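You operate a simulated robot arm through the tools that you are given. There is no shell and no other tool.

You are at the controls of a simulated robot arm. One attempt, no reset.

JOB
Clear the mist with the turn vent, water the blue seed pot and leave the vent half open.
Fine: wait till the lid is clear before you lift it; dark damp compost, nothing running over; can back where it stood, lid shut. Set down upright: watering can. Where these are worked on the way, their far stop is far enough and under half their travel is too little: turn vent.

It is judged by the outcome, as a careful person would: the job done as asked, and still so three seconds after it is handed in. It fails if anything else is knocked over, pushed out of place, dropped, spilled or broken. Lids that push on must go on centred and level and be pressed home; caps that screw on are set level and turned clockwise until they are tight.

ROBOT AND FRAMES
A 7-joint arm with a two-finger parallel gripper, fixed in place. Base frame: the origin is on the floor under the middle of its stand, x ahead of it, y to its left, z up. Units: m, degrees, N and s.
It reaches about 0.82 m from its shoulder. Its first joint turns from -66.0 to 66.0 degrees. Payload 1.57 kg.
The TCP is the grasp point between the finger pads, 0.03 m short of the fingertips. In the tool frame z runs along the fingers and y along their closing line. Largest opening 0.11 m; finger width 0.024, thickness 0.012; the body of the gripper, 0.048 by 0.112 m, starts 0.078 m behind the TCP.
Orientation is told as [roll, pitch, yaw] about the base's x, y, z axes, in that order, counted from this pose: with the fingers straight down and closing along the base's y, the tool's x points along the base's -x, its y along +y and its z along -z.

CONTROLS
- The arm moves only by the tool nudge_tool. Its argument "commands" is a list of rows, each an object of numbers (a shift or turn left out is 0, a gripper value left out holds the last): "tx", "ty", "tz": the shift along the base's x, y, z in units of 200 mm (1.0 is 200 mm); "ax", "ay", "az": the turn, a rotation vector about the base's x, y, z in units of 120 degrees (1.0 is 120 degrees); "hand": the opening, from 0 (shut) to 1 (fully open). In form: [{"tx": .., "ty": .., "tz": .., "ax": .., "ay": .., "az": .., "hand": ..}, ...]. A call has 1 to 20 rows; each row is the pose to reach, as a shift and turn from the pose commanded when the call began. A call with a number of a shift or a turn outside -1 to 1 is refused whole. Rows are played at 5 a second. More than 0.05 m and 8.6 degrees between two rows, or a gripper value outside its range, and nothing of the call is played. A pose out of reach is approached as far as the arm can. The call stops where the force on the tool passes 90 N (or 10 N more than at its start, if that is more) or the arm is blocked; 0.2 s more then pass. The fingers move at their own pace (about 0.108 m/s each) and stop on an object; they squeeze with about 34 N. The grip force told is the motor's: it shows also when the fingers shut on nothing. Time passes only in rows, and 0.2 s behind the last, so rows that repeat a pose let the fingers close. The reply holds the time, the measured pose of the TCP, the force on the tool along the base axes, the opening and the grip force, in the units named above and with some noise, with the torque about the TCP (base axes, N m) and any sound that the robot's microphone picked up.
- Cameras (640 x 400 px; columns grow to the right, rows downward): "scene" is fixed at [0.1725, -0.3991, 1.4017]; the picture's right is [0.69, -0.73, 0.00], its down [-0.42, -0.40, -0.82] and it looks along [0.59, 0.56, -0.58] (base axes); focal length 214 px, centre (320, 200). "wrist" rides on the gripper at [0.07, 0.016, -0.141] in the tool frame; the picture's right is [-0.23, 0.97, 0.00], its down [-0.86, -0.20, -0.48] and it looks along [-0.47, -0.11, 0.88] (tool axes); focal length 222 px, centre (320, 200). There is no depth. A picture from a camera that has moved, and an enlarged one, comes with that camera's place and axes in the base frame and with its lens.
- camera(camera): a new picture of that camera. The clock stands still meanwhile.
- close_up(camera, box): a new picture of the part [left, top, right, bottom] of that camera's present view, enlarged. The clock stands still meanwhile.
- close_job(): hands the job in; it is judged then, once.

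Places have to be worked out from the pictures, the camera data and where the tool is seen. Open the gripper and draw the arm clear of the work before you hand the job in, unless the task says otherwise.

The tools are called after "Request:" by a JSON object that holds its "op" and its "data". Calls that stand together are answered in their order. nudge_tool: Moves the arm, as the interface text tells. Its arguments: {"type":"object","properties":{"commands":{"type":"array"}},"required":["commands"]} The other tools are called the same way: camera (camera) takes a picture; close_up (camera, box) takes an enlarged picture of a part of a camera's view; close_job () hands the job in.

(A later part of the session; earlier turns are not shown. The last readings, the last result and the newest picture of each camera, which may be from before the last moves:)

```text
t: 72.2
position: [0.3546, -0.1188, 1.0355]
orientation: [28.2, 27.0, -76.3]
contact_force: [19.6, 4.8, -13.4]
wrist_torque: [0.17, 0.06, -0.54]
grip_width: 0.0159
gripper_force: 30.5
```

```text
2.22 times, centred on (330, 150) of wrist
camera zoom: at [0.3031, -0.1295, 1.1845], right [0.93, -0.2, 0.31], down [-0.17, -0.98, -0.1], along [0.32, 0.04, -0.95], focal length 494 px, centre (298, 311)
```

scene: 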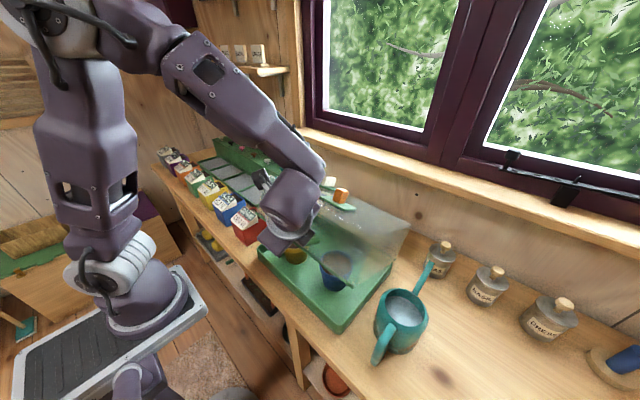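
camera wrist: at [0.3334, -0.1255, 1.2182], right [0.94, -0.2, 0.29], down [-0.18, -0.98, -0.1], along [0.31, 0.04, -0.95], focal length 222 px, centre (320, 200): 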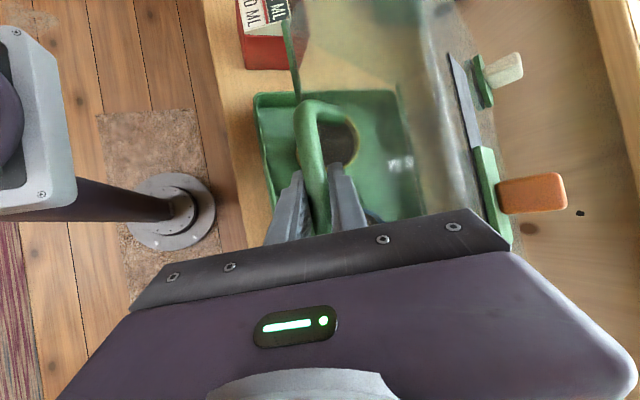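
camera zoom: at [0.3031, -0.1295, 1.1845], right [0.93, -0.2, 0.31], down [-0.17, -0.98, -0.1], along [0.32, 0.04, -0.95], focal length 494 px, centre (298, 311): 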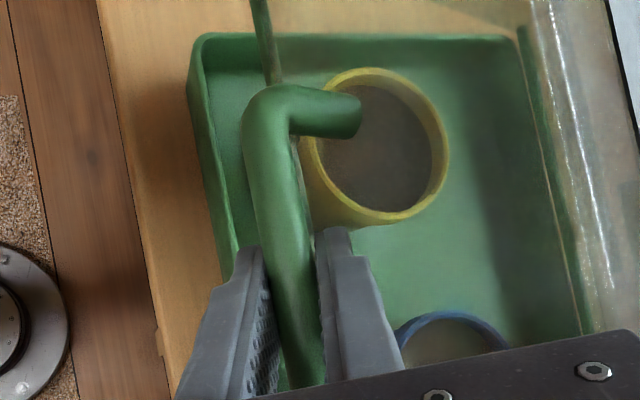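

No torque this time. I continue from 20° to 40°, adding 1.5 mm in x for the measured pull.

Request:
{"op": "nudge_tool", "data": {"commands": [{"tx": 0.031, "tz": 0.054}, {"tx": 0.0635, "tz": 0.107}, {"tx": 0.096, "tz": 0.1585}, {"tx": 0.129, "tz": 0.209}, {"tx": 0.1655, "tz": 0.258}, {"tx": 0.2035, "tz": 0.3055}, {"tx": 0.244, "tz": 0.351}, {"tx": 0.2855, "tz": 0.3945}]}}

Request:
{"op": "camera", "data": {"camera": "scene"}}

Request:
{"op": "camera", "data": {"camera": "wrist"}}

```text
t: 74.0
position: [0.4107, -0.1189, 1.1152]
orientation: [28.3, 27.0, -76.3]
contact_force: [-3.0, 2.8, -1.6]
wrist_torque: [0.26, 0.18, -0.5]
grip_width: 0.0158
gripper_force: 31.5
```

```text
taken
```

scene: 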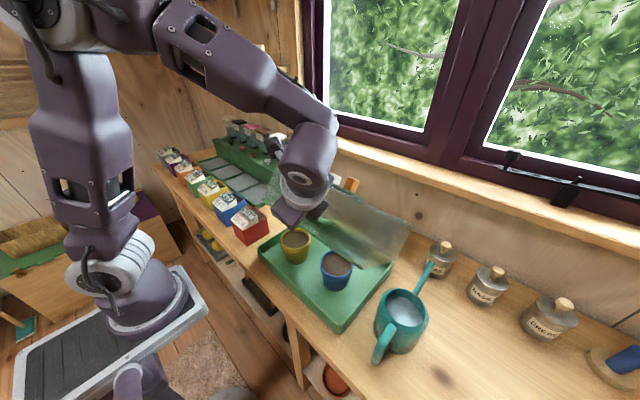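

```text
taken
camera wrist: at [0.3609, -0.1295, 1.2644], right [0.93, -0.2, 0.31], down [-0.17, -0.98, -0.1], along [0.32, 0.04, -0.95], focal length 222 px, centre (320, 200)
```

wrist: 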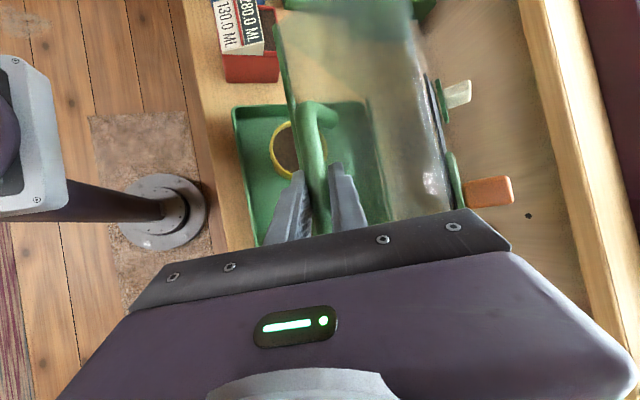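

Forces are near zero at 40°. I carry on toward 60°.

Request:
{"op": "nudge_tool", "data": {"commands": [{"tx": 0.044, "tz": 0.0415}, {"tx": 0.09, "tz": 0.0815}, {"tx": 0.1375, "tz": 0.1195}, {"tx": 0.186, "tz": 0.155}, {"tx": 0.2365, "tz": 0.188}, {"tx": 0.2885, "tz": 0.2195}, {"tx": 0.342, "tz": 0.2485}, {"tx": 0.3965, "tz": 0.2755}]}}

Request:
{"op": "camera", "data": {"camera": "scene"}}

Request:
{"op": "camera", "data": {"camera": "wrist"}}

```text
t: 75.8
position: [0.4901, -0.1188, 1.1695]
orientation: [28.3, 26.8, -76.4]
contact_force: [-2.2, 2.7, -3.4]
wrist_torque: [-0.21, 0.18, -0.35]
grip_width: 0.016
gripper_force: 31.6
```

```text
taken
```

scene: 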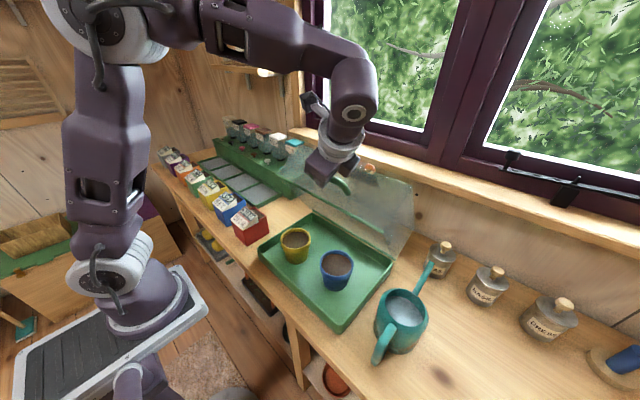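

```text
taken
camera wrist: at [0.4391, -0.1298, 1.3192], right [0.93, -0.2, 0.31], down [-0.18, -0.98, -0.09], along [0.32, 0.03, -0.95], focal length 222 px, centre (320, 200)
```

wrist: 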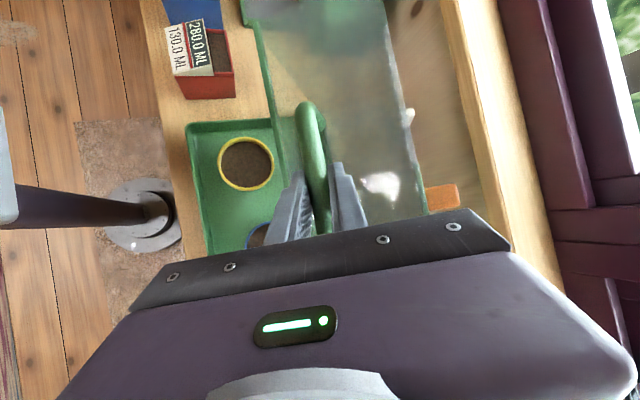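

Still easy at 60°. I go on to 70° in small steps, watching for the lid's stop or contact with the sill.

Request:
{"op": "nudge_tool", "data": {"commands": [{"tx": 0.028, "tz": 0.0125}, {"tx": 0.0555, "tz": 0.024}, {"tx": 0.084, "tz": 0.035}, {"tx": 0.112, "tz": 0.046}, {"tx": 0.14, "tz": 0.056}, {"tx": 0.1695, "tz": 0.065}, {"tx": 0.2, "tz": 0.074}, {"tx": 0.228, "tz": 0.082}]}}

Request:
{"op": "camera", "data": {"camera": "scene"}}

Request:
{"op": "camera", "data": {"camera": "wrist"}}

```text
t: 77.6
position: [0.5347, -0.1202, 1.1873]
orientation: [28.4, 26.9, -76.3]
contact_force: [-3.2, -8.0, 7.4]
wrist_torque: [0.16, 0.13, 0.12]
grip_width: 0.0157
gripper_force: 31.5
```

```text
taken
```

scene: 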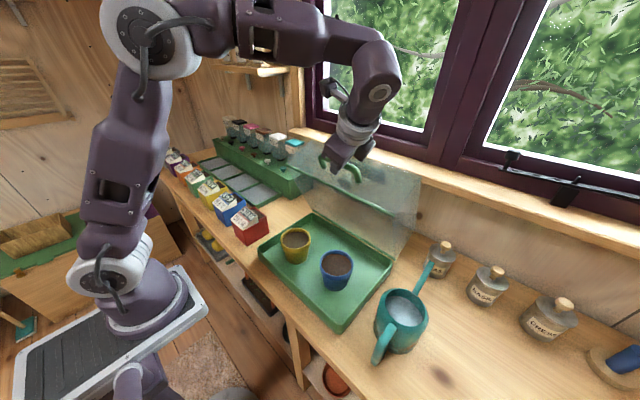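

```text
taken
camera wrist: at [0.485, -0.1299, 1.3354], right [0.93, -0.2, 0.31], down [-0.18, -0.98, -0.1], along [0.32, 0.03, -0.95], focal length 222 px, centre (320, 200)
```

wrist: 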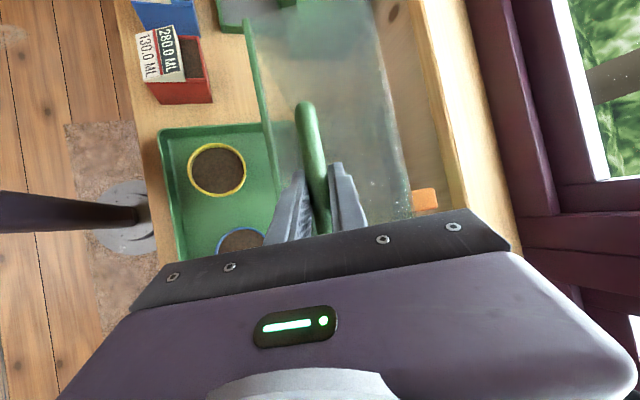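

Past the balance point with light forces. I continue to 75° in small steps.

Request:
{"op": "nudge_tool", "data": {"commands": [{"tx": 0.03, "tz": 0.0085}, {"tx": 0.059, "tz": 0.0155}, {"tx": 0.0885, "tz": 0.0215}, {"tx": 0.1185, "tz": 0.027}, {"tx": 0.1185, "tz": 0.027}]}}

Request:
{"op": "camera", "data": {"camera": "wrist"}}

Request:
{"op": "close_up", "data": {"camera": "scene", "box": [250, 110, 450, 310]}}

```text
t: 78.8
position: [0.5606, -0.1202, 1.1914]
orientation: [28.2, 26.9, -76.3]
contact_force: [-0.2, -5.1, 0.4]
wrist_torque: [-0.2, 0.13, 0.06]
grip_width: 0.0159
gripper_force: 31.3
```

```text
taken
camera wrist: at [0.5093, -0.1301, 1.3405], right [0.93, -0.2, 0.31], down [-0.18, -0.98, -0.1], along [0.32, 0.04, -0.95], focal length 222 px, centre (320, 200)
```

wrist: 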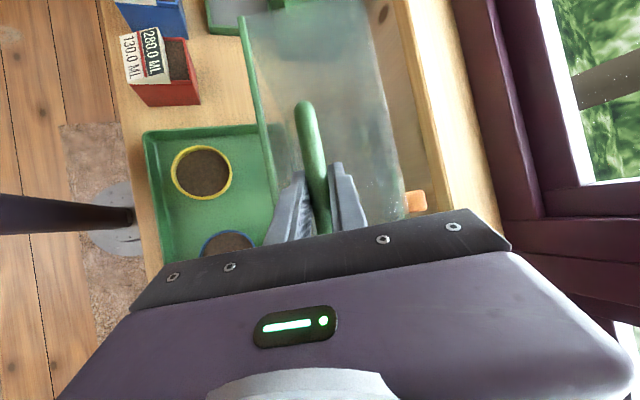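

```text
2.00 times, centred on (350, 210) of scene
camera zoom: at [0.1725, -0.3993, 1.4016], right [0.69, -0.73, 0.0], down [-0.42, -0.4, -0.82], along [0.59, 0.56, -0.58], focal length 429 px, centre (260, 180)
```

zoom: 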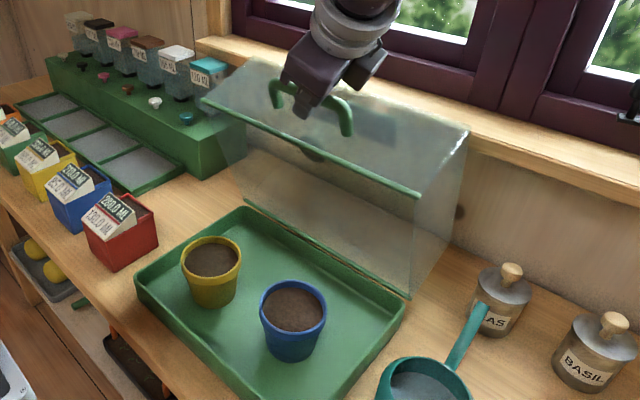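

Forces are nil at ~75°. I go 5° further to look for the stop.

Request:
{"op": "nudge_tool", "data": {"commands": [{"tx": 0.03, "tz": 0.005}, {"tx": 0.06, "tz": 0.009}, {"tx": 0.09, "tz": 0.0125}, {"tx": 0.12, "tz": 0.0155}, {"tx": 0.12, "tz": 0.0155}]}}

Request:
{"op": "camera", "data": {"camera": "wrist"}}

Request:
{"op": "close_up", "data": {"camera": "scene", "box": [250, 110, 450, 310]}}

```text
t: 80.0
position: [0.5837, -0.1193, 1.196]
orientation: [28.4, 26.9, -76.4]
contact_force: [-0.3, -9.8, 0.5]
wrist_torque: [0.18, 0.14, 0.36]
grip_width: 0.0158
gripper_force: 30.8
```

```text
taken
camera wrist: at [0.533, -0.1299, 1.3441], right [0.93, -0.2, 0.31], down [-0.18, -0.98, -0.1], along [0.32, 0.04, -0.95], focal length 222 px, centre (320, 200)
```

wrist: 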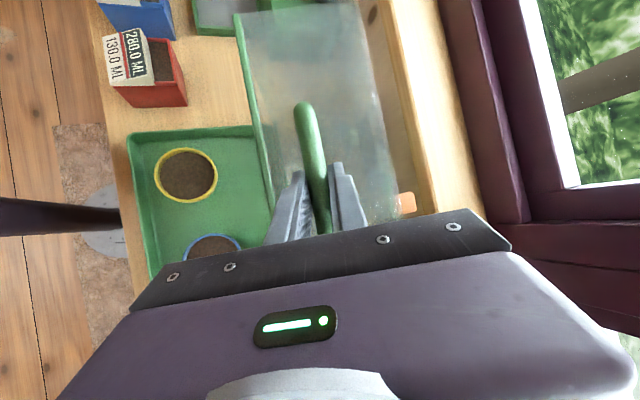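

```text
2.00 times, centred on (350, 210) of scene
camera zoom: at [0.1725, -0.3994, 1.4016], right [0.69, -0.73, 0.0], down [-0.42, -0.4, -0.82], along [0.59, 0.56, -0.58], focal length 429 px, centre (260, 180)
```

zoom: 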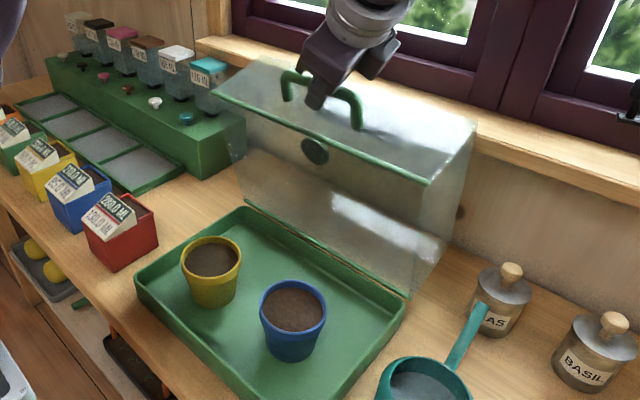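

No stop yet. Another 5°, slowly.

Request:
{"op": "nudge_tool", "data": {"commands": [{"tx": 0.03, "tz": 0.002}, {"tx": 0.06, "tz": 0.0035}, {"tx": 0.09, "tz": 0.0045}, {"tx": 0.1215, "tz": 0.005}, {"tx": 0.1215, "tz": 0.005}]}}

Request:
{"op": "close_up", "data": {"camera": "wrist", "box": [220, 0, 480, 240]}}

Request:
{"op": "close_up", "data": {"camera": "scene", "box": [250, 110, 450, 310]}}

```text
t: 81.2
position: [0.6071, -0.1181, 1.1962]
orientation: [28.5, 26.9, -76.3]
contact_force: [0.8, -5.7, 16.4]
wrist_torque: [-0.07, 0.0, 0.32]
grip_width: 0.0161
gripper_force: 31.5
```

```text
1.67 times, centred on (350, 120) of wrist
camera zoom: at [0.5561, -0.1299, 1.345], right [0.93, -0.2, 0.31], down [-0.17, -0.98, -0.1], along [0.32, 0.04, -0.95], focal length 370 px, centre (270, 333)
```

zoom: 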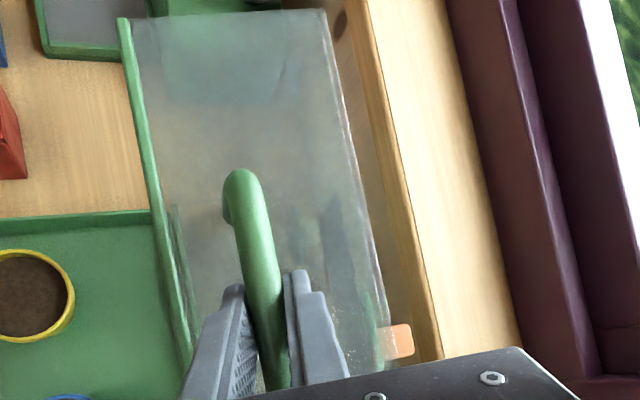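

```text
2.00 times, centred on (350, 210) of scene
camera zoom: at [0.1722, -0.3992, 1.4017], right [0.69, -0.73, 0.0], down [-0.42, -0.4, -0.82], along [0.59, 0.56, -0.58], focal length 429 px, centre (260, 180)
```

zoom: 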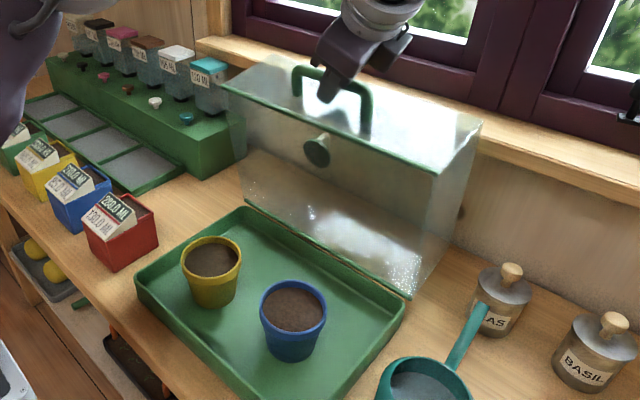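

About 85° now; the slide knob is close to the sill. I creep 2.5° further (with +0.7 mm z for the radial pull) to feel whether the lid finds its own stop.

Request:
{"op": "nudge_tool", "data": {"commands": [{"tx": 0.015, "tz": 0.002}, {"tx": 0.03, "tz": 0.003}, {"tx": 0.045, "tz": 0.003}, {"tx": 0.06, "tz": 0.0025}, {"tx": 0.06, "tz": 0.0025}]}}

Request:
{"op": "close_up", "data": {"camera": "wrist", "box": [220, 0, 480, 240]}}

Request:
{"op": "close_up", "data": {"camera": "scene", "box": [250, 110, 450, 310]}}

```text
t: 82.4
position: [0.6201, -0.1194, 1.1969]
orientation: [28.4, 27.0, -76.4]
contact_force: [1.5, -4.1, 11.3]
wrist_torque: [-0.01, 0.05, 0.35]
grip_width: 0.0159
gripper_force: 30.8
```

```text
1.67 times, centred on (350, 120) of wrist
camera zoom: at [0.5687, -0.1299, 1.3448], right [0.93, -0.2, 0.31], down [-0.17, -0.98, -0.1], along [0.32, 0.04, -0.95], focal length 370 px, centre (270, 333)
```

zoom: 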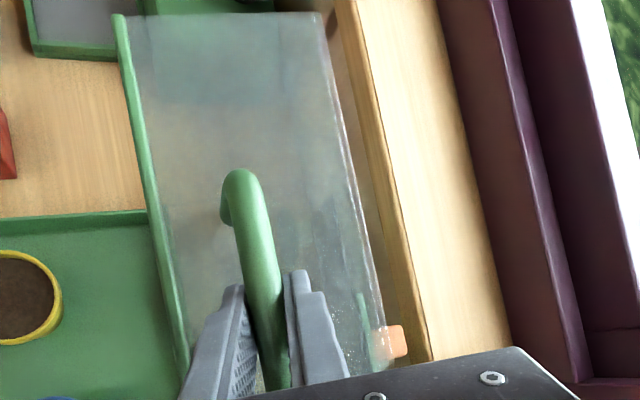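

```text
2.00 times, centred on (350, 210) of scene
camera zoom: at [0.1723, -0.3992, 1.4017], right [0.69, -0.73, 0.0], down [-0.42, -0.4, -0.82], along [0.59, 0.56, -0.58], focal length 429 px, centre (260, 180)
```

zoom: 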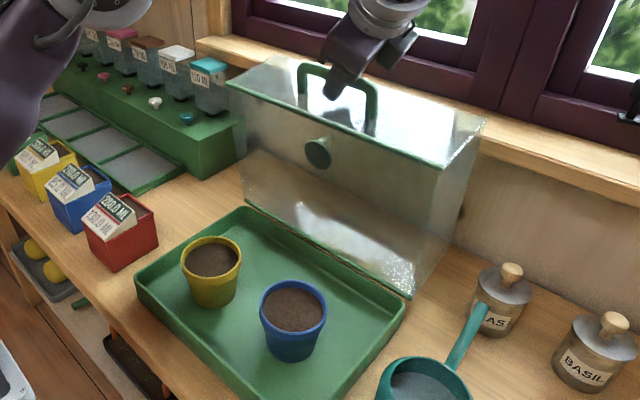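

Still free at ~87°. I now test whether it stays by itself: open the fingers just a few millimetres, keeping the bar caged, and read the force.

Request:
{"op": "nudge_tool", "data": {"commands": [{"hand": 0.2}, {"hand": 0.22}, {"hand": 0.22}, {"hand": 0.22}, {"hand": 0.22}, {"hand": 0.22}]}}

Request:
{"op": "close_up", "data": {"camera": "wrist", "box": [220, 0, 480, 240]}}

Request:
{"op": "close_up", "data": {"camera": "scene", "box": [250, 110, 450, 310]}}

```text
t: 83.8
position: [0.6188, -0.1196, 1.1953]
orientation: [28.3, 26.9, -76.3]
contact_force: [-0.3, 0.0, 0.3]
wrist_torque: [-0.01, -0.01, 0.0]
grip_width: 0.0242
gripper_force: 0.0
```

```text
1.67 times, centred on (350, 120) of wrist
camera zoom: at [0.5688, -0.1299, 1.3448], right [0.93, -0.2, 0.31], down [-0.18, -0.98, -0.1], along [0.32, 0.04, -0.95], focal length 370 px, centre (270, 333)
```

zoom: 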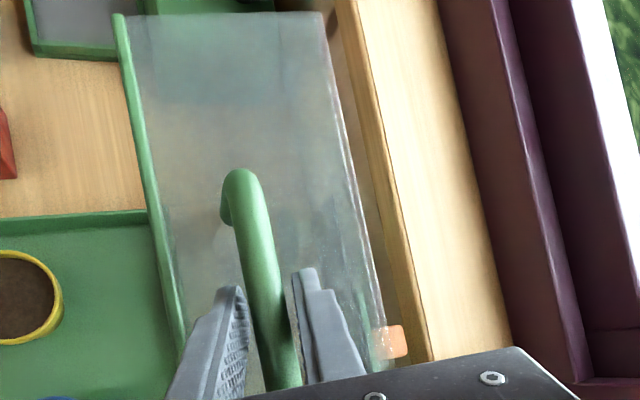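

```text
2.00 times, centred on (350, 210) of scene
camera zoom: at [0.1725, -0.3991, 1.4017], right [0.69, -0.73, 0.0], down [-0.42, -0.4, -0.82], along [0.59, 0.56, -0.58], focal length 429 px, centre (260, 180)
```

zoom: 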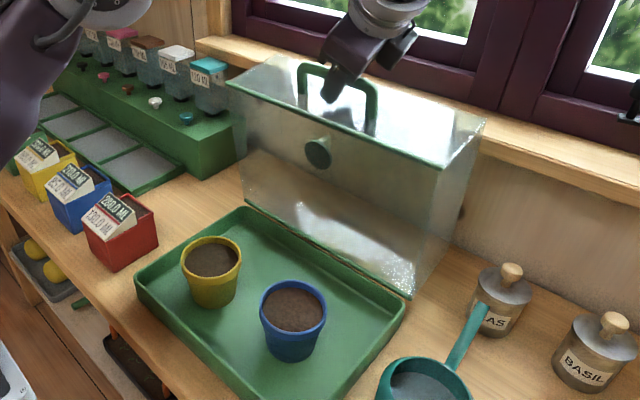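

The lid stands by itself with no contact force. I open the fingers wider and withdraw along the finger direction, then back away from the lid.

Request:
{"op": "nudge_tool", "data": {"commands": [{"hand": 0.32}, {"hand": 0.34}, {"tx": -0.037, "ty": -0.05, "tz": 0.0785, "hand": 0.34}, {"tx": -0.074, "ty": -0.1, "tz": 0.157, "hand": 0.34}, {"tx": -0.128, "ty": -0.175, "tz": 0.275, "hand": 0.34}, {"tx": -0.22, "ty": -0.2, "tz": 0.35, "hand": 0.34}, {"tx": -0.35, "ty": -0.22, "tz": 0.4, "hand": 0.34}, {"tx": -0.5, "ty": -0.24, "tz": 0.4, "hand": 0.34}, {"tx": -0.65, "ty": -0.26, "tz": 0.4, "hand": 0.34}, {"tx": -0.8, "ty": -0.28, "tz": 0.4, "hand": 0.34}, {"tx": -0.95, "ty": -0.3, "tz": 0.4, "hand": 0.34}]}}

Request:
{"op": "camera", "data": {"camera": "scene"}}

Request:
{"op": "camera", "data": {"camera": "wrist"}}

```text
t: 86.2
position: [0.4296, -0.1786, 1.2767]
orientation: [28.4, 27.0, -76.3]
contact_force: [-0.1, -0.5, 0.0]
wrist_torque: [-0.02, 0.01, -0.01]
grip_width: 0.0374
gripper_force: 0.0
```

```text
taken
```

scene: 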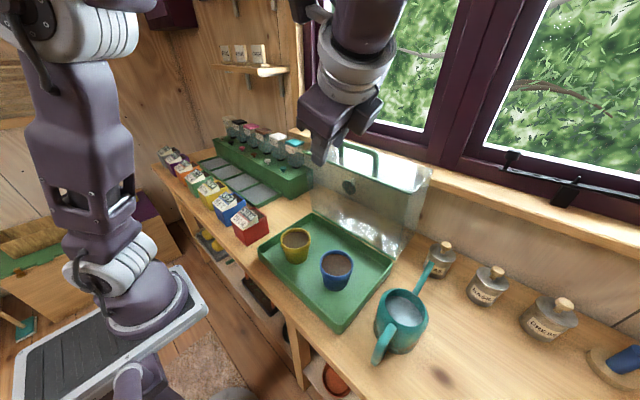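

```text
taken
camera wrist: at [0.3783, -0.1887, 1.4249], right [0.93, -0.2, 0.31], down [-0.18, -0.98, -0.1], along [0.32, 0.04, -0.95], focal length 222 px, centre (320, 200)
```

wrist: 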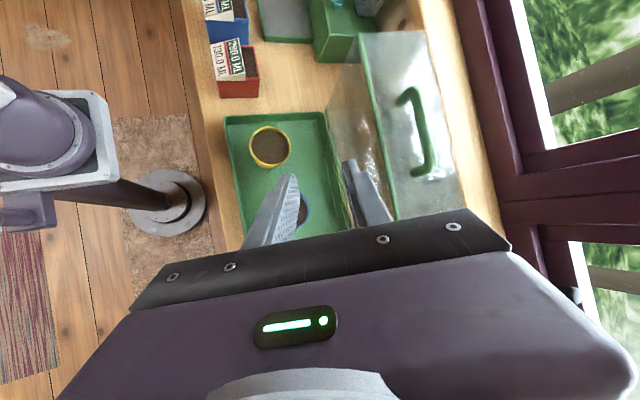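

The lid stands open and both pots are exposed. I now rotate to a straight-yaw, 30°-forward tilt (closing along y) and move toward the can's handle, staying high.

Request:
{"op": "nudge_tool", "data": {"commands": [{"tx": -0.039, "ty": -0.058, "ax": -0.0395, "ay": -0.0175, "az": 0.043, "hand": 0.4}, {"tx": -0.077, "ty": -0.115, "ax": -0.079, "ay": -0.035, "az": 0.086, "hand": 0.4}, {"tx": -0.115, "ty": -0.173, "ax": -0.118, "ay": -0.053, "az": 0.129, "hand": 0.4}, {"tx": -0.154, "ty": -0.23, "ax": -0.158, "ay": -0.07, "az": 0.172, "hand": 0.4}, {"tx": -0.192, "ty": -0.288, "ax": -0.197, "ay": -0.088, "az": 0.215, "hand": 0.4}, {"tx": -0.23, "ty": -0.346, "ax": -0.237, "ay": -0.105, "az": 0.258, "hand": 0.4}, {"tx": -0.27, "ty": -0.404, "ax": -0.276, "ay": -0.123, "az": 0.3015, "hand": 0.4}, {"tx": -0.308, "ty": -0.46, "tz": -0.06, "ax": -0.316, "ay": -0.14, "az": 0.3446, "hand": 0.4}, {"tx": -0.346, "ty": -0.52, "tz": -0.12, "ax": -0.355, "ay": -0.158, "az": 0.3877, "hand": 0.4}, {"tx": -0.385, "ty": -0.577, "tz": -0.18, "ax": -0.3946, "ay": -0.1754, "az": 0.4308, "hand": 0.4}, {"tx": -0.423, "ty": -0.635, "tz": -0.24, "ax": -0.434, "ay": -0.193, "az": 0.4738, "hand": 0.4}, {"tx": -0.46, "ty": -0.69, "tz": -0.3, "ax": -0.4735, "ay": -0.2105, "az": 0.517, "hand": 0.4}, {"tx": -0.5, "ty": -0.75, "tz": -0.36, "ax": -0.513, "ay": -0.228, "az": 0.56, "hand": 0.4}, {"tx": -0.5, "ty": -0.8, "tz": -0.4, "ax": -0.513, "ay": -0.228, "az": 0.56, "hand": 0.4}]}}

Request:
{"op": "camera", "data": {"camera": "wrist"}}

Request:
{"op": "camera", "data": {"camera": "scene"}}

```text
t: 89.2
position: [0.3288, -0.3391, 1.1965]
orientation: [0.0, -30.0, 0.1]
contact_force: [0.9, -0.8, 0.3]
wrist_torque: [0.01, -0.01, 0.0]
grip_width: 0.0441
gripper_force: 0.0
```

```text
taken
camera wrist: at [0.1987, -0.3228, 1.2839], right [0.2, 0.97, 0.11], down [0.5, -0.2, 0.84], along [0.84, -0.11, -0.53], focal length 222 px, centre (320, 200)
```

wrist: 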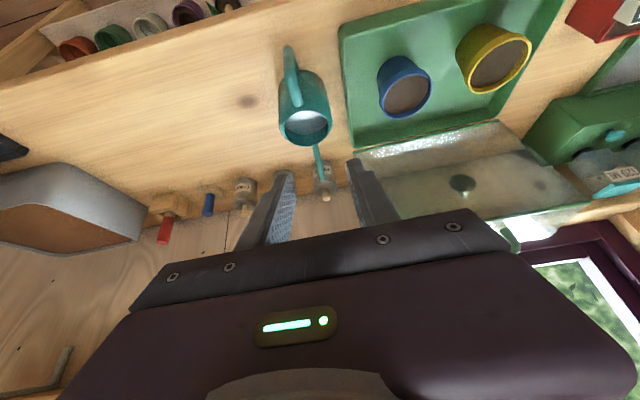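

```text
taken
```

scene: 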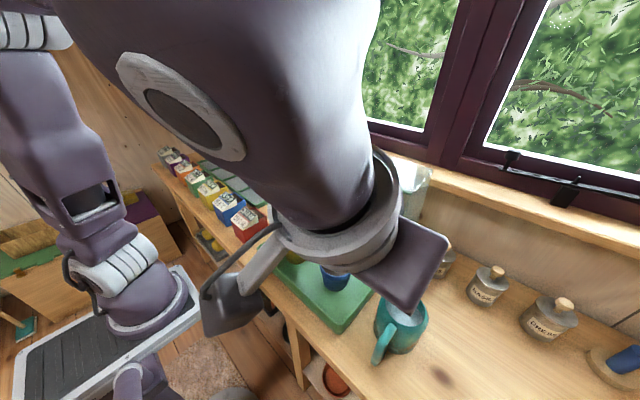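

Pose reached exactly. I zoom on the can to refine the handle's position from this side.

Request:
{"op": "close_up", "data": {"camera": "wrist", "box": [240, 30, 400, 180]}}

Request:
{"op": "close_up", "data": {"camera": "wrist", "box": [340, 0, 560, 150]}}

```text
2.67 times, centred on (320, 105) of wrist
camera zoom: at [0.1987, -0.3228, 1.2839], right [0.2, 0.97, 0.11], down [0.5, -0.2, 0.84], along [0.84, -0.11, -0.53], focal length 592 px, centre (320, 453)
```

zoom: 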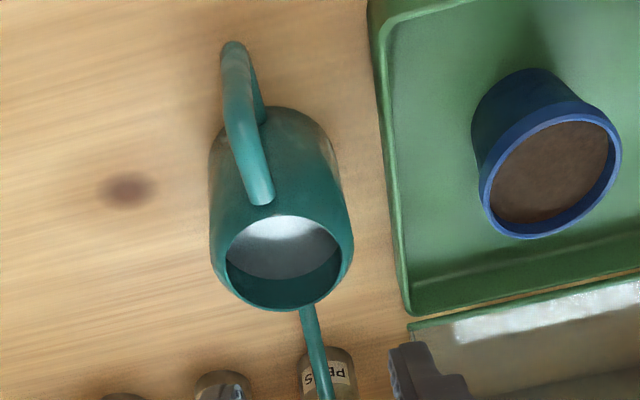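

```text
2.67 times, centred on (450, 75) of wrist
camera zoom: at [0.1987, -0.3228, 1.2839], right [0.2, 0.97, 0.11], down [0.5, -0.2, 0.84], along [0.84, -0.11, -0.53], focal length 592 px, centre (-27, 533)
```

zoom: 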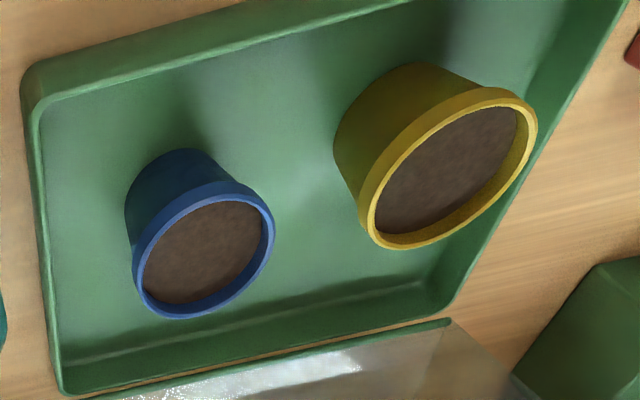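

Handle upright at about [0.380, -0.368], z 0.885–0.945. I descend to 10 cm short of the grasp along the finger direction.

Request:
{"op": "nudge_tool", "data": {"commands": [{"ty": -0.04, "tz": -0.2}, {"ty": -0.08, "tz": -0.4}, {"tx": 0.005, "ty": -0.12, "tz": -0.6}, {"tx": 0.01, "ty": -0.145, "tz": -0.78}, {"tx": 0.011, "ty": -0.145, "tz": -0.9225}, {"tx": 0.011, "ty": -0.145, "tz": -0.9225}]}}

Request:
{"op": "camera", "data": {"camera": "wrist"}}

Request:
{"op": "close_up", "data": {"camera": "scene", "box": [300, 200, 480, 400]}}

```text
t: 90.6
position: [0.3306, -0.369, 1.0109]
orientation: [0.0, -29.9, 0.0]
contact_force: [-0.2, 0.7, -0.7]
wrist_torque: [0.0, 0.01, -0.01]
grip_width: 0.0441
gripper_force: 0.0
```

```text
taken
camera wrist: at [0.2006, -0.352, 1.0981], right [0.2, 0.97, 0.11], down [0.5, -0.2, 0.84], along [0.84, -0.11, -0.53], focal length 222 px, centre (320, 200)
```

wrist: 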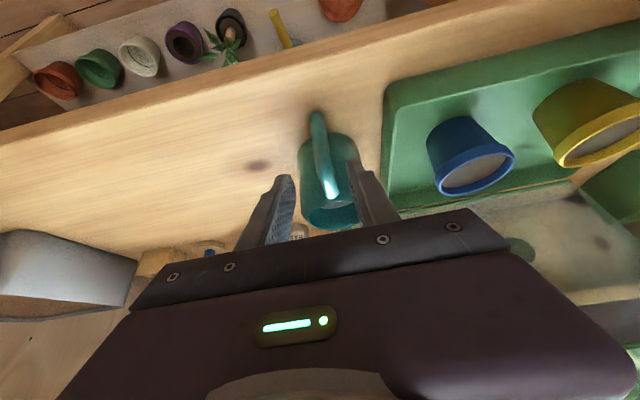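

```text
2.00 times, centred on (390, 300) of scene
camera zoom: at [0.1725, -0.3991, 1.4017], right [0.69, -0.73, 0.0], down [-0.42, -0.4, -0.82], along [0.59, 0.56, -0.58], focal length 429 px, centre (180, 0)
```

zoom: 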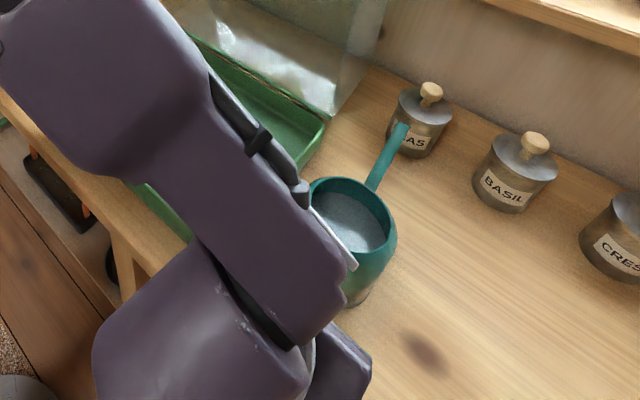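

Request:
{"op": "close_up", "data": {"camera": "wrist", "box": [230, 80, 410, 240]}}

```text
2.50 times, centred on (320, 160) of wrist
camera zoom: at [0.2006, -0.352, 1.0981], right [0.2, 0.97, 0.11], down [0.5, -0.2, 0.84], along [0.84, -0.11, -0.53], focal length 555 px, centre (320, 300)
```

zoom: 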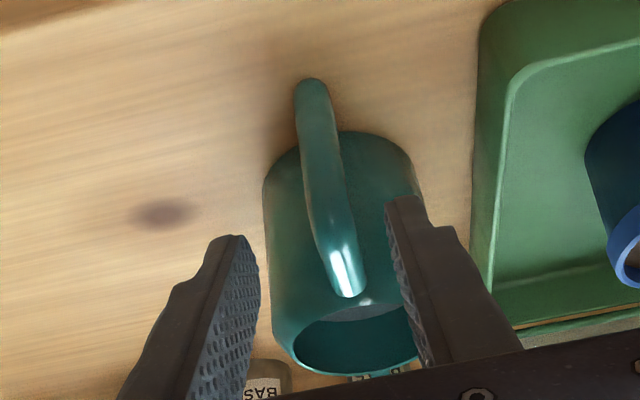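

The handle lies centred between the fingers (y about -0.367). I slide in 7 cm along the finger direction and check.

Request:
{"op": "nudge_tool", "data": {"commands": [{"tx": 0.06, "ty": 0.005, "tz": -0.104}, {"tx": 0.12, "ty": 0.01, "tz": -0.208}, {"tx": 0.175, "ty": 0.01, "tz": -0.303}, {"tx": 0.175, "ty": 0.01, "tz": -0.303}]}}

Request:
{"op": "close_up", "data": {"camera": "wrist", "box": [230, 80, 410, 240]}}

Request:
{"op": "close_up", "data": {"camera": "scene", "box": [300, 200, 480, 400]}}

```text
t: 91.6
position: [0.3667, -0.3663, 0.9508]
orientation: [0.0, -30.0, -0.1]
contact_force: [0.3, -0.5, 0.4]
wrist_torque: [0.0, -0.01, 0.01]
grip_width: 0.0439
gripper_force: 0.0
```

```text
2.50 times, centred on (320, 160) of wrist
camera zoom: at [0.237, -0.3497, 1.0378], right [0.2, 0.97, 0.11], down [0.5, -0.2, 0.84], along [0.84, -0.11, -0.53], focal length 555 px, centre (320, 300)
```

zoom: 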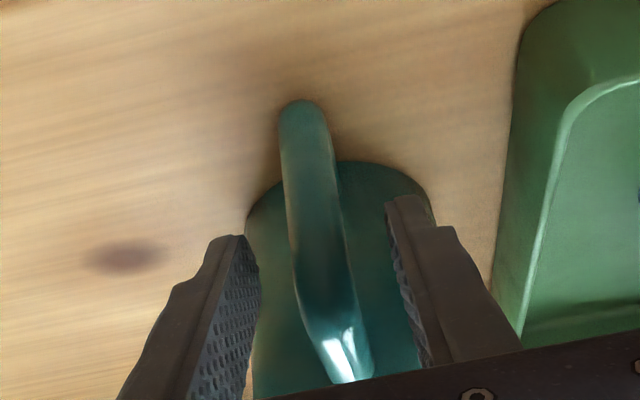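

```text
2.00 times, centred on (390, 300) of scene
camera zoom: at [0.1725, -0.3991, 1.4017], right [0.69, -0.73, 0.0], down [-0.42, -0.4, -0.82], along [0.59, 0.56, -0.58], focal length 429 px, centre (180, 0)
```

zoom: 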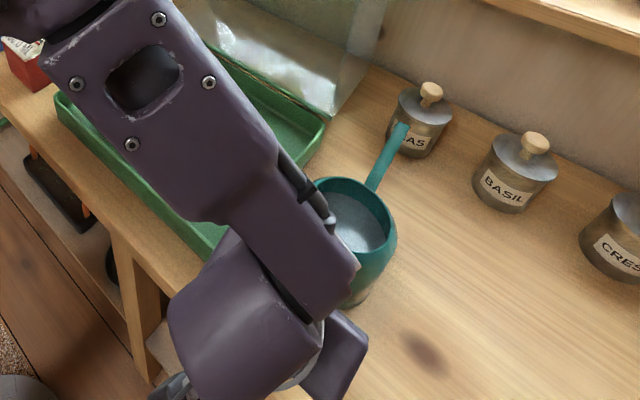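

Handle sits well between the fingers. I slide the remaining 3 cm and close the grip.

Request:
{"op": "nudge_tool", "data": {"commands": [{"tx": 0.036, "ty": -0.004, "tz": -0.065}, {"tx": 0.0715, "ty": -0.006, "tz": -0.129}, {"tx": 0.0715, "ty": -0.006, "tz": -0.129, "hand": 0.25}, {"tx": 0.0715, "ty": -0.006, "tz": -0.129, "hand": 0.1}, {"tx": 0.0715, "ty": -0.006, "tz": -0.129, "hand": 0.0}, {"tx": 0.0715, "ty": -0.006, "tz": -0.129, "hand": 0.0}, {"tx": 0.0715, "ty": -0.006, "tz": -0.129, "hand": 0.0}]}}

Request:
{"op": "close_up", "data": {"camera": "wrist", "box": [230, 80, 410, 240]}}

Request:
{"op": "close_up", "data": {"camera": "scene", "box": [300, 200, 480, 400]}}

```text
t: 93.2
position: [0.3809, -0.3672, 0.926]
orientation: [0.0, -29.9, 0.0]
contact_force: [1.7, -0.5, -0.5]
wrist_torque: [-0.25, -0.02, -0.07]
grip_width: 0.0177
gripper_force: 32.3
```

```text
2.50 times, centred on (320, 160) of wrist
camera zoom: at [0.2518, -0.3508, 1.0135], right [0.2, 0.97, 0.11], down [0.5, -0.2, 0.84], along [0.84, -0.11, -0.53], focal length 555 px, centre (320, 300)
```

zoom: 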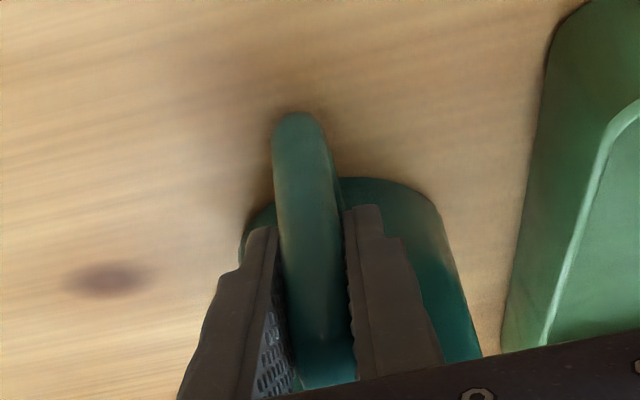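

```text
2.00 times, centred on (390, 300) of scene
camera zoom: at [0.1726, -0.3991, 1.4016], right [0.69, -0.73, 0.0], down [-0.42, -0.4, -0.82], along [0.59, 0.56, -0.58], focal length 429 px, centre (180, 0)
```

zoom: 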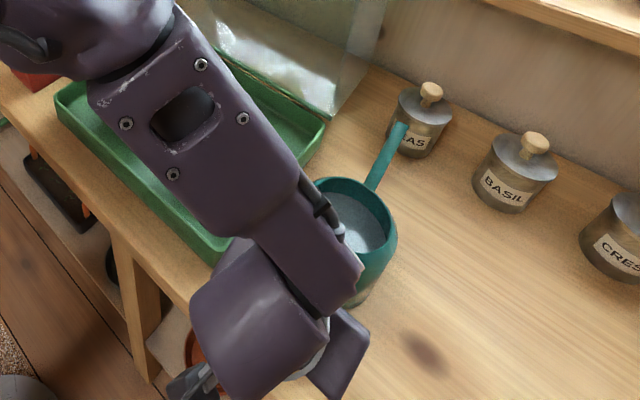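

The handle is gripped at 17.7 mm with balanced load; this pose [0.381, -0.367, 0.926] is where it must come back. I lift 3 cm gently and check that the can doesn't pivot.

Request:
{"op": "nudge_tool", "data": {"commands": [{"tz": 0.02}, {"tz": 0.05}, {"tz": 0.1}, {"tz": 0.15}, {"tz": 0.15}, {"tz": 0.15}]}}

Request:
{"op": "close_up", "data": {"camera": "wrist", "box": [230, 80, 410, 240]}}

Request:
{"op": "close_up", "data": {"camera": "scene", "box": [300, 200, 480, 400]}}

```text
t: 94.6
position: [0.3806, -0.3676, 0.9548]
orientation: [0.0, -29.9, 0.1]
contact_force: [-0.1, 0.0, -5.4]
wrist_torque: [0.0, 0.52, 0.02]
grip_width: 0.0178
gripper_force: 31.8
```

```text
2.50 times, centred on (320, 160) of wrist
camera zoom: at [0.2511, -0.352, 1.0425], right [0.2, 0.97, 0.11], down [0.5, -0.2, 0.84], along [0.84, -0.11, -0.53], focal length 555 px, centre (320, 300)
```

zoom: 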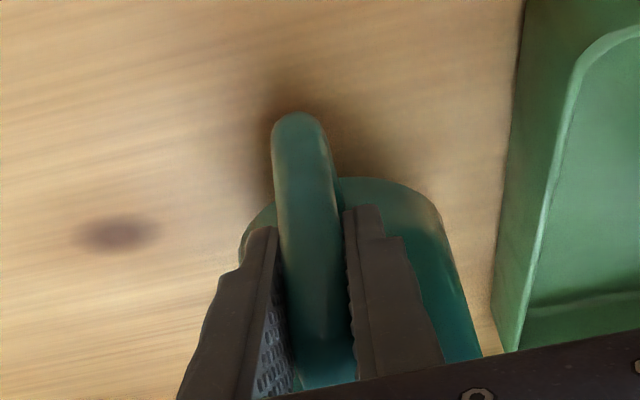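

```text
2.00 times, centred on (390, 300) of scene
camera zoom: at [0.1726, -0.3992, 1.4016], right [0.69, -0.73, 0.0], down [-0.42, -0.4, -0.82], along [0.59, 0.56, -0.58], focal length 429 px, centre (180, 0)
```

zoom: 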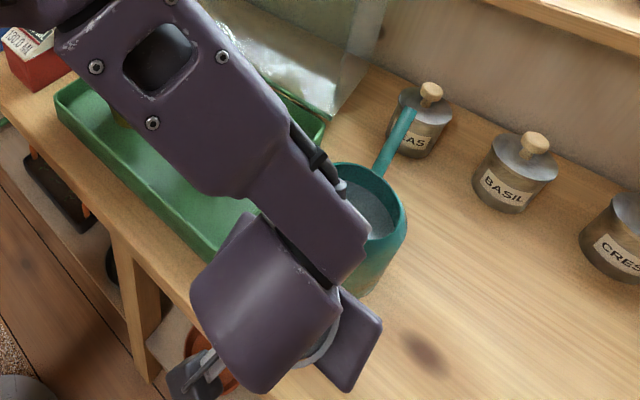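

The can is up and level (5.4 N, no pivot). I raise it further, slowly, so that base and spout clear tray and pots.

Request:
{"op": "nudge_tool", "data": {"commands": [{"tz": 0.03}, {"tz": 0.08}, {"tz": 0.14}, {"tz": 0.2}, {"tz": 0.26}, {"tz": 0.31}, {"tz": 0.335}, {"tz": 0.335}]}}

Request:
{"op": "camera", "data": {"camera": "scene"}}

Request:
{"op": "camera", "data": {"camera": "wrist"}}

```text
t: 96.4
position: [0.3808, -0.3681, 1.0222]
orientation: [0.1, -30.0, 0.1]
contact_force: [0.3, -1.1, -6.6]
wrist_torque: [-0.05, 0.49, -0.01]
grip_width: 0.0178
gripper_force: 33.1
```

```text
taken
```

scene: 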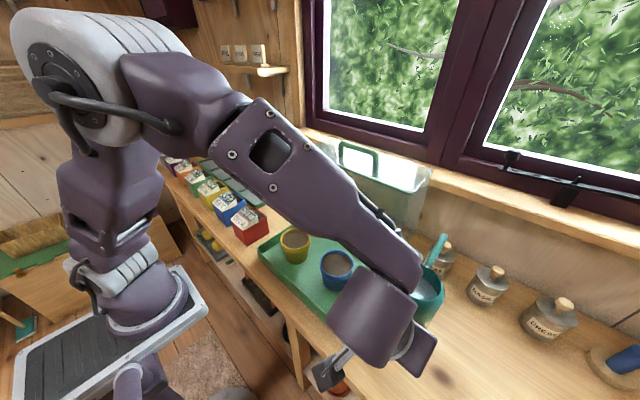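

```text
taken
camera wrist: at [0.2516, -0.3517, 1.1092], right [0.2, 0.97, 0.11], down [0.5, -0.2, 0.84], along [0.84, -0.11, -0.53], focal length 222 px, centre (320, 200)
```

wrist: 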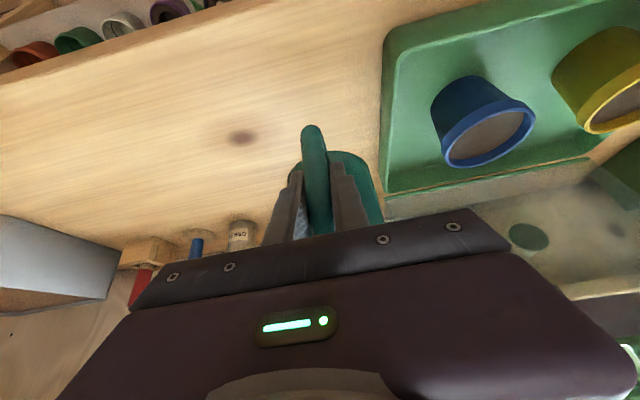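

Level and clear. I yaw the can slowly counter-clockwise by 45°, moving slightly toward -y so the spout swings over the tray well away from the lid.

Request:
{"op": "nudge_tool", "data": {"commands": [{"az": 0.02, "ty": -0.01}, {"az": 0.05, "ty": -0.02}, {"az": 0.085, "ty": -0.03}, {"az": 0.12, "ty": -0.04}, {"az": 0.155, "ty": -0.05}, {"az": 0.19, "ty": -0.06}, {"az": 0.225, "ty": -0.07}, {"az": 0.26, "ty": -0.08}, {"az": 0.295, "ty": -0.085}, {"az": 0.33, "ty": -0.09}, {"az": 0.355, "ty": -0.095}, {"az": 0.375, "ty": -0.1}, {"az": 0.375, "ty": -0.1}]}}

Request:
{"op": "camera", "data": {"camera": "scene"}}

Request:
{"op": "camera", "data": {"camera": "wrist"}}

```text
t: 99.2
position: [0.3806, -0.3874, 1.0224]
orientation: [0.0, -30.0, 45.1]
contact_force: [0.6, -0.9, -6.2]
wrist_torque: [-0.16, 0.44, -0.22]
grip_width: 0.0189
gripper_force: 33.3
```

```text
taken
```

scene: 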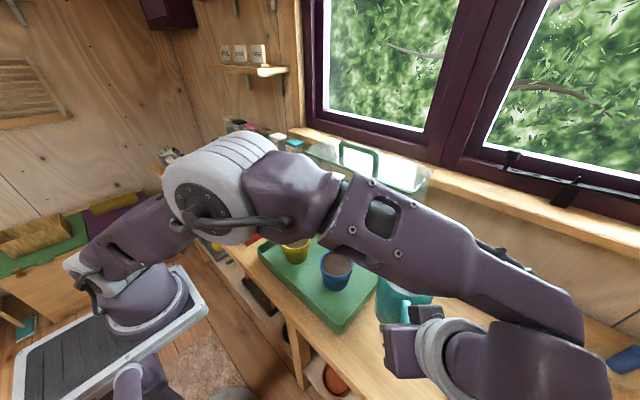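

```text
taken
camera wrist: at [0.2784, -0.4688, 1.1098], right [-0.55, 0.83, 0.11], down [0.5, 0.21, 0.84], along [0.67, 0.52, -0.53], focal length 222 px, centre (320, 200)
```

wrist: 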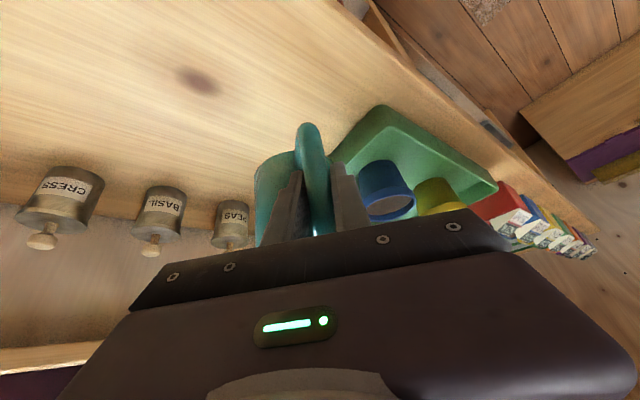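

The torque direction shows the can lagging: its yaw is only ~20°, not 45°, so the spout tip has likely touched the lid's side edge and the can pivoted in the grip (about 1 N). I back off 5 cm in -x to free the spout.

Request:
{"op": "nudge_tool", "data": {"commands": [{"tx": -0.03}, {"tx": -0.08}, {"tx": -0.13}, {"tx": -0.18}, {"tx": -0.23}, {"tx": -0.25}, {"tx": -0.25}]}}

Request:
{"op": "camera", "data": {"camera": "scene"}}

Request:
{"op": "camera", "data": {"camera": "wrist"}}

```text
t: 100.8
position: [0.3315, -0.3879, 1.0229]
orientation: [0.0, -30.0, 45.1]
contact_force: [0.6, 0.2, -5.5]
wrist_torque: [-0.32, 0.44, 0.0]
grip_width: 0.0181
gripper_force: 32.6
```

```text
taken
```

scene: 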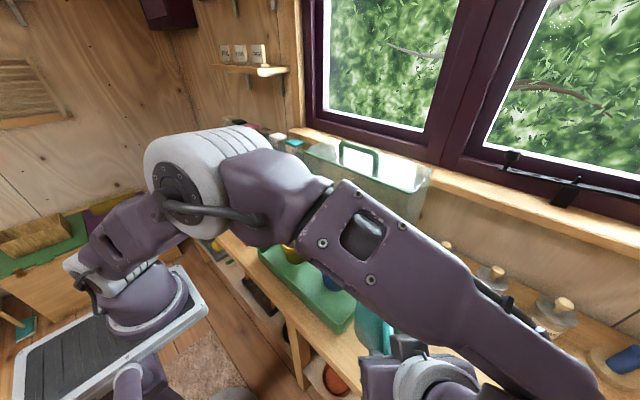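

```text
taken
camera wrist: at [0.2285, -0.4692, 1.1093], right [-0.55, 0.83, 0.11], down [0.5, 0.21, 0.84], along [0.67, 0.52, -0.53], focal length 222 px, centre (320, 200)
```

wrist: 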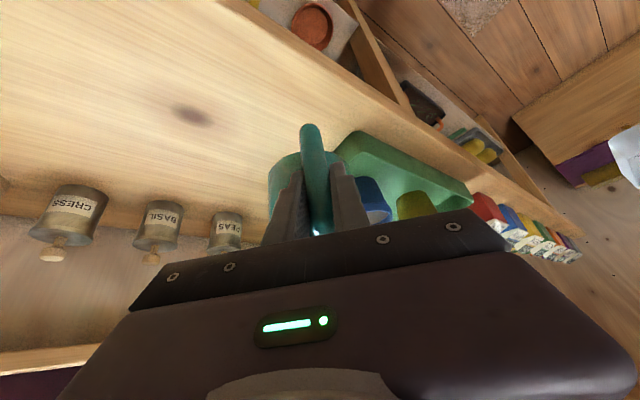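

The spout is free now (no z torque); the can sprang back to about 36° by the torque direction. I zoom in to measure its yaw relative to the gripper and check for any spill.

Request:
{"op": "close_up", "data": {"camera": "wrist", "box": [230, 100, 410, 250]}}

Request:
{"op": "close_up", "data": {"camera": "scene", "box": [300, 130, 500, 330]}}

```text
2.67 times, centred on (320, 175) of wrist
camera zoom: at [0.2285, -0.4692, 1.1093], right [-0.55, 0.83, 0.11], down [0.5, 0.21, 0.84], along [0.67, 0.52, -0.53], focal length 592 px, centre (320, 267)
```

zoom: 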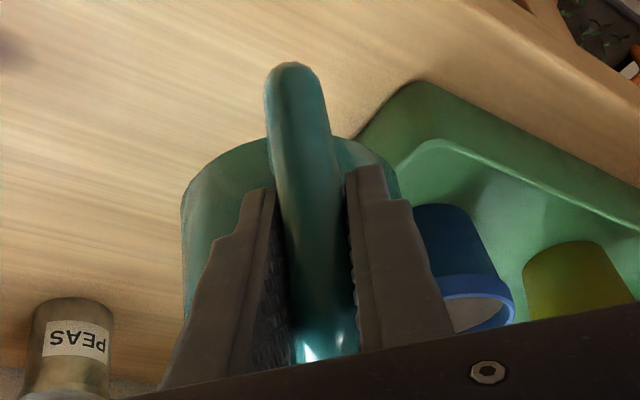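

```text
2.00 times, centred on (400, 230) of scene
camera zoom: at [0.1726, -0.3992, 1.4016], right [0.69, -0.73, 0.0], down [-0.42, -0.4, -0.82], along [0.59, 0.56, -0.58], focal length 429 px, centre (160, 140)
```

zoom: 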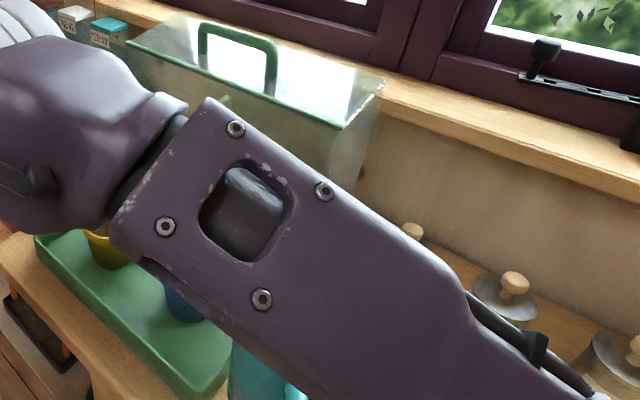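

The can sits about 10–18° behind the gripper's yaw (roughly 30° now) and nothing looks spilled. I continue turning slowly by 35° while shifting so that the spout tip comes over the blue pot, well clear of the lid.

Request:
{"op": "nudge_tool", "data": {"commands": [{"az": 0.01, "tx": 0.005, "ty": -0.005}, {"az": 0.025, "tx": 0.015, "ty": -0.01}, {"az": 0.045, "tx": 0.025, "ty": -0.015}, {"az": 0.065, "tx": 0.035, "ty": -0.02}, {"az": 0.088, "tx": 0.05, "ty": -0.03}, {"az": 0.11, "tx": 0.06, "ty": -0.035}, {"az": 0.132, "tx": 0.075, "ty": -0.045}, {"az": 0.155, "tx": 0.085, "ty": -0.05}, {"az": 0.178, "tx": 0.1, "ty": -0.06}, {"az": 0.2, "tx": 0.115, "ty": -0.07}, {"az": 0.222, "tx": 0.125, "ty": -0.075}, {"az": 0.245, "tx": 0.14, "ty": -0.085}, {"az": 0.265, "tx": 0.15, "ty": -0.09}, {"az": 0.28, "tx": 0.16, "ty": -0.095}, {"az": 0.2917, "tx": 0.165, "ty": -0.1}, {"az": 0.2917, "tx": 0.165, "ty": -0.1}]}}

Request:
{"op": "camera", "data": {"camera": "scene"}}

Request:
{"op": "camera", "data": {"camera": "wrist"}}

```text
t: 104.2
position: [0.3634, -0.4081, 1.0236]
orientation: [-0.1, -29.8, 80.0]
contact_force: [-1.0, 0.3, -5.9]
wrist_torque: [-0.46, 0.16, -0.02]
grip_width: 0.0179
gripper_force: 32.8
```

```text
taken
```

scene: 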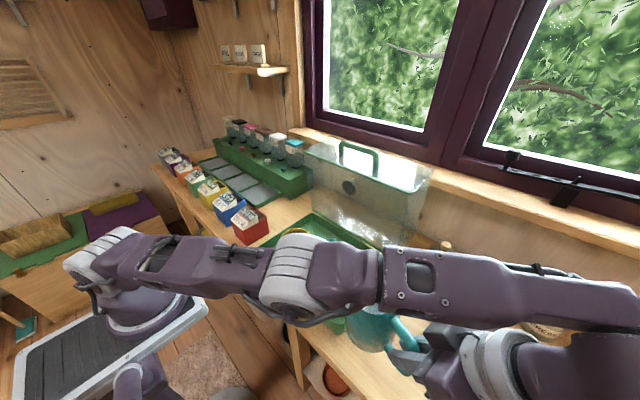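

```text
taken
camera wrist: at [0.3256, -0.5336, 1.1103], right [-0.92, 0.36, 0.11], down [0.28, 0.46, 0.84], along [0.25, 0.81, -0.53], focal length 222 px, centre (320, 200)
```

wrist: 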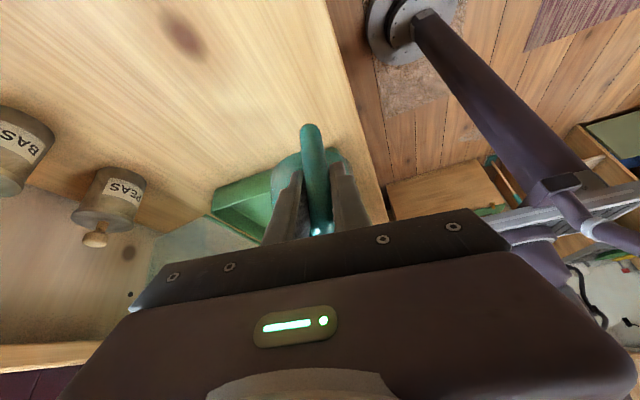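

The can's yaw is now about 68–71° by its torque. I zoom in to see where the spout tip is relative to the blue pot.

Request:
{"op": "close_up", "data": {"camera": "scene", "box": [240, 180, 440, 380]}}

Request:
{"op": "close_up", "data": {"camera": "wrist", "box": [180, 100, 400, 250]}}

```text
2.00 times, centred on (340, 280) of scene
camera zoom: at [0.1726, -0.3992, 1.4016], right [0.69, -0.73, 0.0], down [-0.42, -0.4, -0.82], along [0.59, 0.56, -0.58], focal length 429 px, centre (280, 40)
```

zoom: 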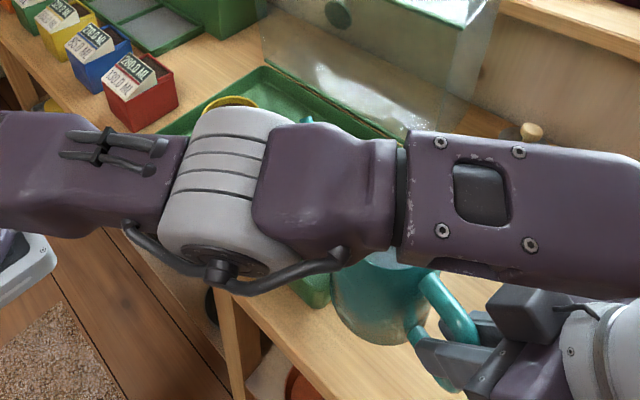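

```text
2.67 times, centred on (290, 175) of wrist
camera zoom: at [0.3256, -0.5336, 1.1103], right [-0.92, 0.36, 0.11], down [0.28, 0.46, 0.84], along [0.25, 0.81, -0.53], focal length 592 px, centre (400, 267)
```

zoom: 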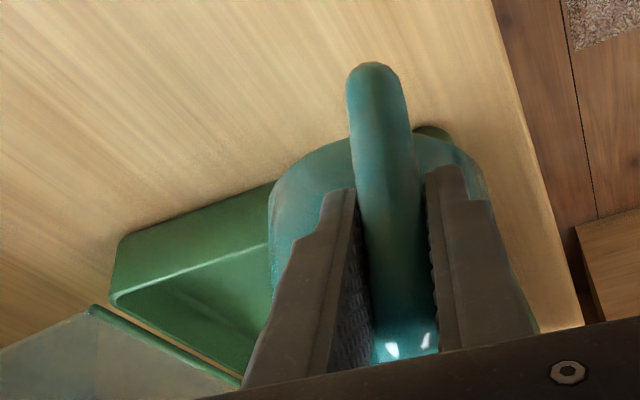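

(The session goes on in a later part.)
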